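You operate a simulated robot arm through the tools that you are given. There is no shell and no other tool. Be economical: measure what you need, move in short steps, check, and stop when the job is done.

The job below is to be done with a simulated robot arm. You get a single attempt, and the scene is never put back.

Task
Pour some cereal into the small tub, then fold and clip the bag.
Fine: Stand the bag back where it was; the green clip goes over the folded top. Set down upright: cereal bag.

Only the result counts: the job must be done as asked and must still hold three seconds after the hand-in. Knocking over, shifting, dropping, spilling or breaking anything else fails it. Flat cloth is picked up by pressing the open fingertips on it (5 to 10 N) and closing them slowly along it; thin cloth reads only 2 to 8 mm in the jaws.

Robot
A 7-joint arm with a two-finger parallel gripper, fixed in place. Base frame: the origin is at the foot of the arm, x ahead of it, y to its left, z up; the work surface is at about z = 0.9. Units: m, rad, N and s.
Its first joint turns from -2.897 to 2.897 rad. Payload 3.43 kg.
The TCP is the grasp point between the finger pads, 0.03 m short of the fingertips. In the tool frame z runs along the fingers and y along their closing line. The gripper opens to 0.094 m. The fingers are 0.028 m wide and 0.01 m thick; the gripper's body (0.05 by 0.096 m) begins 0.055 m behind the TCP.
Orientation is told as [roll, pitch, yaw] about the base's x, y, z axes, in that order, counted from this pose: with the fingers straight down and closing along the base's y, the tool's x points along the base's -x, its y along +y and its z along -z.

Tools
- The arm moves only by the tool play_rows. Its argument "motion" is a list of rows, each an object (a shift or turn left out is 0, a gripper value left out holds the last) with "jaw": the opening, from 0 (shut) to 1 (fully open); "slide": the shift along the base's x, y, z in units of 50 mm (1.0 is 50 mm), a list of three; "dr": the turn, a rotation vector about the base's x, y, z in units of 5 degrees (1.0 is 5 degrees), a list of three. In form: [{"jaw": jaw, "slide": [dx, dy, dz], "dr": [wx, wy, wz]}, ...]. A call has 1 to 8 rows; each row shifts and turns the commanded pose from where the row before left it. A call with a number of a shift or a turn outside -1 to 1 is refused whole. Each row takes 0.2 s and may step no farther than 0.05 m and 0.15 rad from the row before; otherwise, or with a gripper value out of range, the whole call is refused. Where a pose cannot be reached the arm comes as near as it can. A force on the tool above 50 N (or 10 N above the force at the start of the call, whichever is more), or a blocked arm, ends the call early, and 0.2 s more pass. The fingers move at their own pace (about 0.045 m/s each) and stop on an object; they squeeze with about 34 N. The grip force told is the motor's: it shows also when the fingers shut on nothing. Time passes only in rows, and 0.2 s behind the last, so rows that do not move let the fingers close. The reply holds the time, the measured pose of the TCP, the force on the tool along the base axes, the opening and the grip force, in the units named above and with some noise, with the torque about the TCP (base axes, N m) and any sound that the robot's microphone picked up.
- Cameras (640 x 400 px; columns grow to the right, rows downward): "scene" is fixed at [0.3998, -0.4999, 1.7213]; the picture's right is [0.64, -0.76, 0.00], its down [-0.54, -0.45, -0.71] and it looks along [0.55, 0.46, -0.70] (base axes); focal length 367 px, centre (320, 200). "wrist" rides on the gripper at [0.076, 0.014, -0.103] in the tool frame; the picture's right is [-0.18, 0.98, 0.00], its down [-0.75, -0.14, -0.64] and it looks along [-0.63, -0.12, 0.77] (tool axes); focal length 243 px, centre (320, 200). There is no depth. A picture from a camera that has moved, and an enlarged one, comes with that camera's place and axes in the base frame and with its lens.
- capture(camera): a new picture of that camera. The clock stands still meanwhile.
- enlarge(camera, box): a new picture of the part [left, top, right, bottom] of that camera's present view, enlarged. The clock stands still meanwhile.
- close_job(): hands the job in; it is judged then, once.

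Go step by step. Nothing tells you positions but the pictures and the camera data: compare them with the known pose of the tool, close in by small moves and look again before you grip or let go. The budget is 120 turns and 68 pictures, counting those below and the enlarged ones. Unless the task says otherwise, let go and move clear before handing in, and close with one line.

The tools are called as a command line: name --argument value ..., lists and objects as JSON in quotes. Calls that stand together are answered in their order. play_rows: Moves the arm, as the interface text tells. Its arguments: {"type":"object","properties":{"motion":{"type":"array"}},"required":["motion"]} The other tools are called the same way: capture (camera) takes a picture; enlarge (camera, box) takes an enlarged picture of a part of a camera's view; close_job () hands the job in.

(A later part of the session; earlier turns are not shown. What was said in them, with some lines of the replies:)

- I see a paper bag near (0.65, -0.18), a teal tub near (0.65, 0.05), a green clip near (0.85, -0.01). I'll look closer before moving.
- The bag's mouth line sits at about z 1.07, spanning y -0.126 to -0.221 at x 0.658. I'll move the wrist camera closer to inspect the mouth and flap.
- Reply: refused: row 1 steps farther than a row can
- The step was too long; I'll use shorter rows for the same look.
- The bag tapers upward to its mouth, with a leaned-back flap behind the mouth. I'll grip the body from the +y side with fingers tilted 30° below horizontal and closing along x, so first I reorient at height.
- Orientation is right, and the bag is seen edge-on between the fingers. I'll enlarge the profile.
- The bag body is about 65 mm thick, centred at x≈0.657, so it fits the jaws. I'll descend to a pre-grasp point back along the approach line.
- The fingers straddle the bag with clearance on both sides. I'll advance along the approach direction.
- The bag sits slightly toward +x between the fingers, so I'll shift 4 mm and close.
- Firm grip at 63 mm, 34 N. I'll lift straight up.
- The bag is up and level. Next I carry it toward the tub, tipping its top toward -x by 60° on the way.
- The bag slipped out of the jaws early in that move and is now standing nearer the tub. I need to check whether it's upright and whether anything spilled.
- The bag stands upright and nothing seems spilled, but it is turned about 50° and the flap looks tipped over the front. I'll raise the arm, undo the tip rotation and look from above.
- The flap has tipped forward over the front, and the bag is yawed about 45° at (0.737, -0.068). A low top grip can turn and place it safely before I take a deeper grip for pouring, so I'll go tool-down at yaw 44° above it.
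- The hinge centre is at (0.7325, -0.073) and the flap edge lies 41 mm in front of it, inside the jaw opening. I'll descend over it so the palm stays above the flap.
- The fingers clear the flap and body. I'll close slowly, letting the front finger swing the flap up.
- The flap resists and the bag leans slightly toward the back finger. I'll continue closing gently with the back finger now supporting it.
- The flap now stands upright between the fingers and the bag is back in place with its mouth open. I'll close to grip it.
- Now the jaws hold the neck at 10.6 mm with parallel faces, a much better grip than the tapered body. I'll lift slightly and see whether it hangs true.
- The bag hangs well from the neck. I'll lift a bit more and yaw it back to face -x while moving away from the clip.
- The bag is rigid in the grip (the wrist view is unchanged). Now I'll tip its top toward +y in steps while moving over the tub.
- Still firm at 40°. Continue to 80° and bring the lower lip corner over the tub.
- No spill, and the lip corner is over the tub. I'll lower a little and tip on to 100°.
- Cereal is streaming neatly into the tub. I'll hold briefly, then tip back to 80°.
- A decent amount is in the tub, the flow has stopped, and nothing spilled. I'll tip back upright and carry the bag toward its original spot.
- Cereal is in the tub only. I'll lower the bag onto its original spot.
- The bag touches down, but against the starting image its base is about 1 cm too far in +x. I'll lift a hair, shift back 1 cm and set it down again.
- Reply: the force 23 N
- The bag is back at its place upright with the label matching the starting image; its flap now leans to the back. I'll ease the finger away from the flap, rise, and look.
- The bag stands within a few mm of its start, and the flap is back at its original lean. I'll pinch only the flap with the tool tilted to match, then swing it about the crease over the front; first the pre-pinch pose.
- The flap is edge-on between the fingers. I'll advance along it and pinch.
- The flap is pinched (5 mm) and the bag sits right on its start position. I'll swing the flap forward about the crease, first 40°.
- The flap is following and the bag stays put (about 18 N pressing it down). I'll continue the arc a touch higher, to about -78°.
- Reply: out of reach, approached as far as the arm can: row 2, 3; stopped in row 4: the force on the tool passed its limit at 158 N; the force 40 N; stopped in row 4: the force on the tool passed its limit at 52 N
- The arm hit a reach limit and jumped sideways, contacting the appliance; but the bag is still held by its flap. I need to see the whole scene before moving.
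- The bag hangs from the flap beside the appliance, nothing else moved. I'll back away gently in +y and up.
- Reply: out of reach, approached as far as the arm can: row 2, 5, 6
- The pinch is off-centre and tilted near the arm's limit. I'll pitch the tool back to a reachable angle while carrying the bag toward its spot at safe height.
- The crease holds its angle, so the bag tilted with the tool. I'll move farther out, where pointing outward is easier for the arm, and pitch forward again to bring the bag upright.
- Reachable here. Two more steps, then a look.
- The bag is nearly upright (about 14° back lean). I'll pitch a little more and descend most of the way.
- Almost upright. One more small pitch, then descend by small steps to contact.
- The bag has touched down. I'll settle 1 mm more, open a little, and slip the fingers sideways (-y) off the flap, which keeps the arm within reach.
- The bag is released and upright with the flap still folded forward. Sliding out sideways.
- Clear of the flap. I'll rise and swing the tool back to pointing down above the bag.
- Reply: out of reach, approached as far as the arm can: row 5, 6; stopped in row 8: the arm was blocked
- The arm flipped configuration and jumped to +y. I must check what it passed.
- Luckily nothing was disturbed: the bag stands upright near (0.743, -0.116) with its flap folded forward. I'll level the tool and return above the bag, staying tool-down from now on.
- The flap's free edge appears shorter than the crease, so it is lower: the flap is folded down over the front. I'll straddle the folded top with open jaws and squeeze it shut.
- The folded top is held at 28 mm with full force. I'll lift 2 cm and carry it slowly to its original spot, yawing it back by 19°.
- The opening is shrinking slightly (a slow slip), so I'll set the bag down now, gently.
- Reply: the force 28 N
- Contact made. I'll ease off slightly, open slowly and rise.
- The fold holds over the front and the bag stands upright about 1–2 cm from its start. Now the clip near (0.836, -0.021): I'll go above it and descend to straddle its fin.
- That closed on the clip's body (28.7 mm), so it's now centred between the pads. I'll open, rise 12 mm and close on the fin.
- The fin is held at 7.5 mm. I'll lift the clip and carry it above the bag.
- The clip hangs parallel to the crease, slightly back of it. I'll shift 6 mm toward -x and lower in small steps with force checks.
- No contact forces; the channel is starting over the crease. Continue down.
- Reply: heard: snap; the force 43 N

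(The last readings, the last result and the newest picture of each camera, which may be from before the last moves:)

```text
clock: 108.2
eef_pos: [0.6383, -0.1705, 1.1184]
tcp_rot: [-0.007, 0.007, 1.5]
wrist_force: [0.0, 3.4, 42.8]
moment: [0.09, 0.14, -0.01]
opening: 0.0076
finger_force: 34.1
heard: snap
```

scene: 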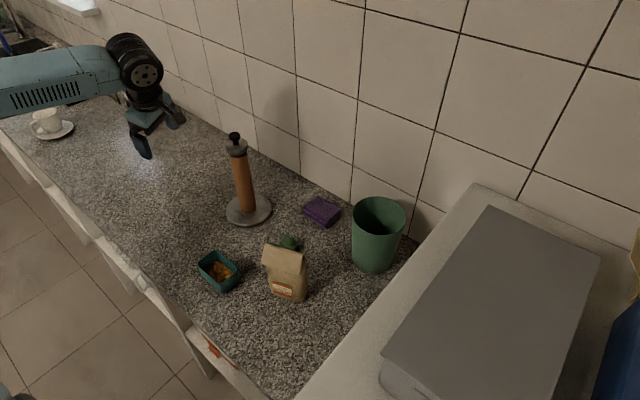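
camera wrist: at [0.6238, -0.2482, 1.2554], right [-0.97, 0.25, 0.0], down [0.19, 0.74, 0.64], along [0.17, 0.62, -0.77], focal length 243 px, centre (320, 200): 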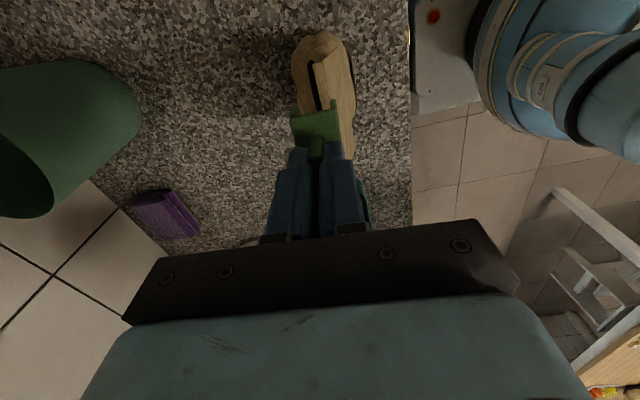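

A snap was heard with firm downward contact: the clip has seated. I'll ease off the pressure, open and rise.

play_rows --motion '[{"slide": [0, 0, 0.02]}, {"jaw": 0.1}, {"jaw": 0.2}, {"jaw": 0.3}, {"jaw": 0.4}, {}, {"slide": [0, 0, 0.2]}, {"slide": [0, 0, 0.4]}]'

play_rows --motion '[{"slide": [0, 0, 0.8]}, {"slide": [0, 0, 0.8]}, {"slide": [0.5, 0.6, 0.3]}, {"slide": [0.5, 0.6, 0.3]}, {"slide": [0.5, 0.6, 0]}, {}]'

enlarge --camera "scene" --box '[180, 200, 360, 350]'

```text
clock: 110.0
eef_pos: [0.6389, -0.1706, 1.148]
tcp_rot: [-0.004, 0.004, 1.5]
wrist_force: [0.6, 0.3, 1.4]
moment: [0.0, 0.01, 0.0]
opening: 0.0379
finger_force: 0.1
```

```text
clock: 111.4
eef_pos: [0.7125, -0.0816, 1.256]
tcp_rot: [-0.002, 0.004, 1.5]
wrist_force: [0.6, -0.1, 0.1]
moment: [0.06, -0.03, 0.02]
opening: 0.0377
finger_force: 0.1
```

```text
2.67 times, centred on (270, 275) of scene
camera zoom: at [0.3998, -0.4999, 1.7213], right [0.64, -0.76, 0.0], down [-0.54, -0.45, -0.71], along [0.55, 0.46, -0.7], focal length 979 px, centre (453, 0)
```

zoom: 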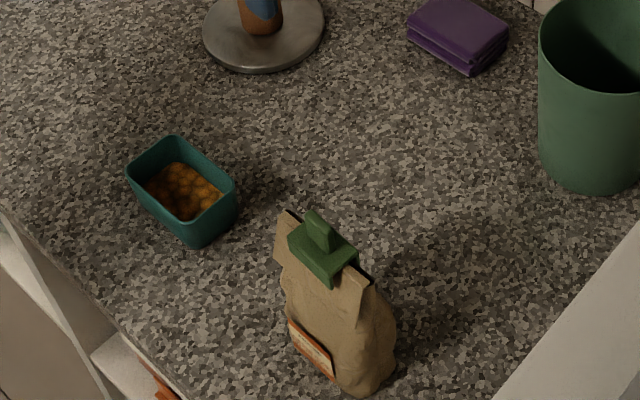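

The cereal is in the tub and the folded bag is upright with the green clip snapped over its top, but it stands about 1.5 cm off its original spot. I'm leaving it there rather than moving it blind, because my pictures are used up, and handing in.

close_job

```text
The job is handed in.
```

I handed the job in: there is cereal in the tub, and the bag is folded, clipped with the green clip and standing upright about 1.5 cm from its original spot. The bag slipped from the gripper once and the arm bumped the appliance. I saw no spill, and nothing else looked moved in the pictures.
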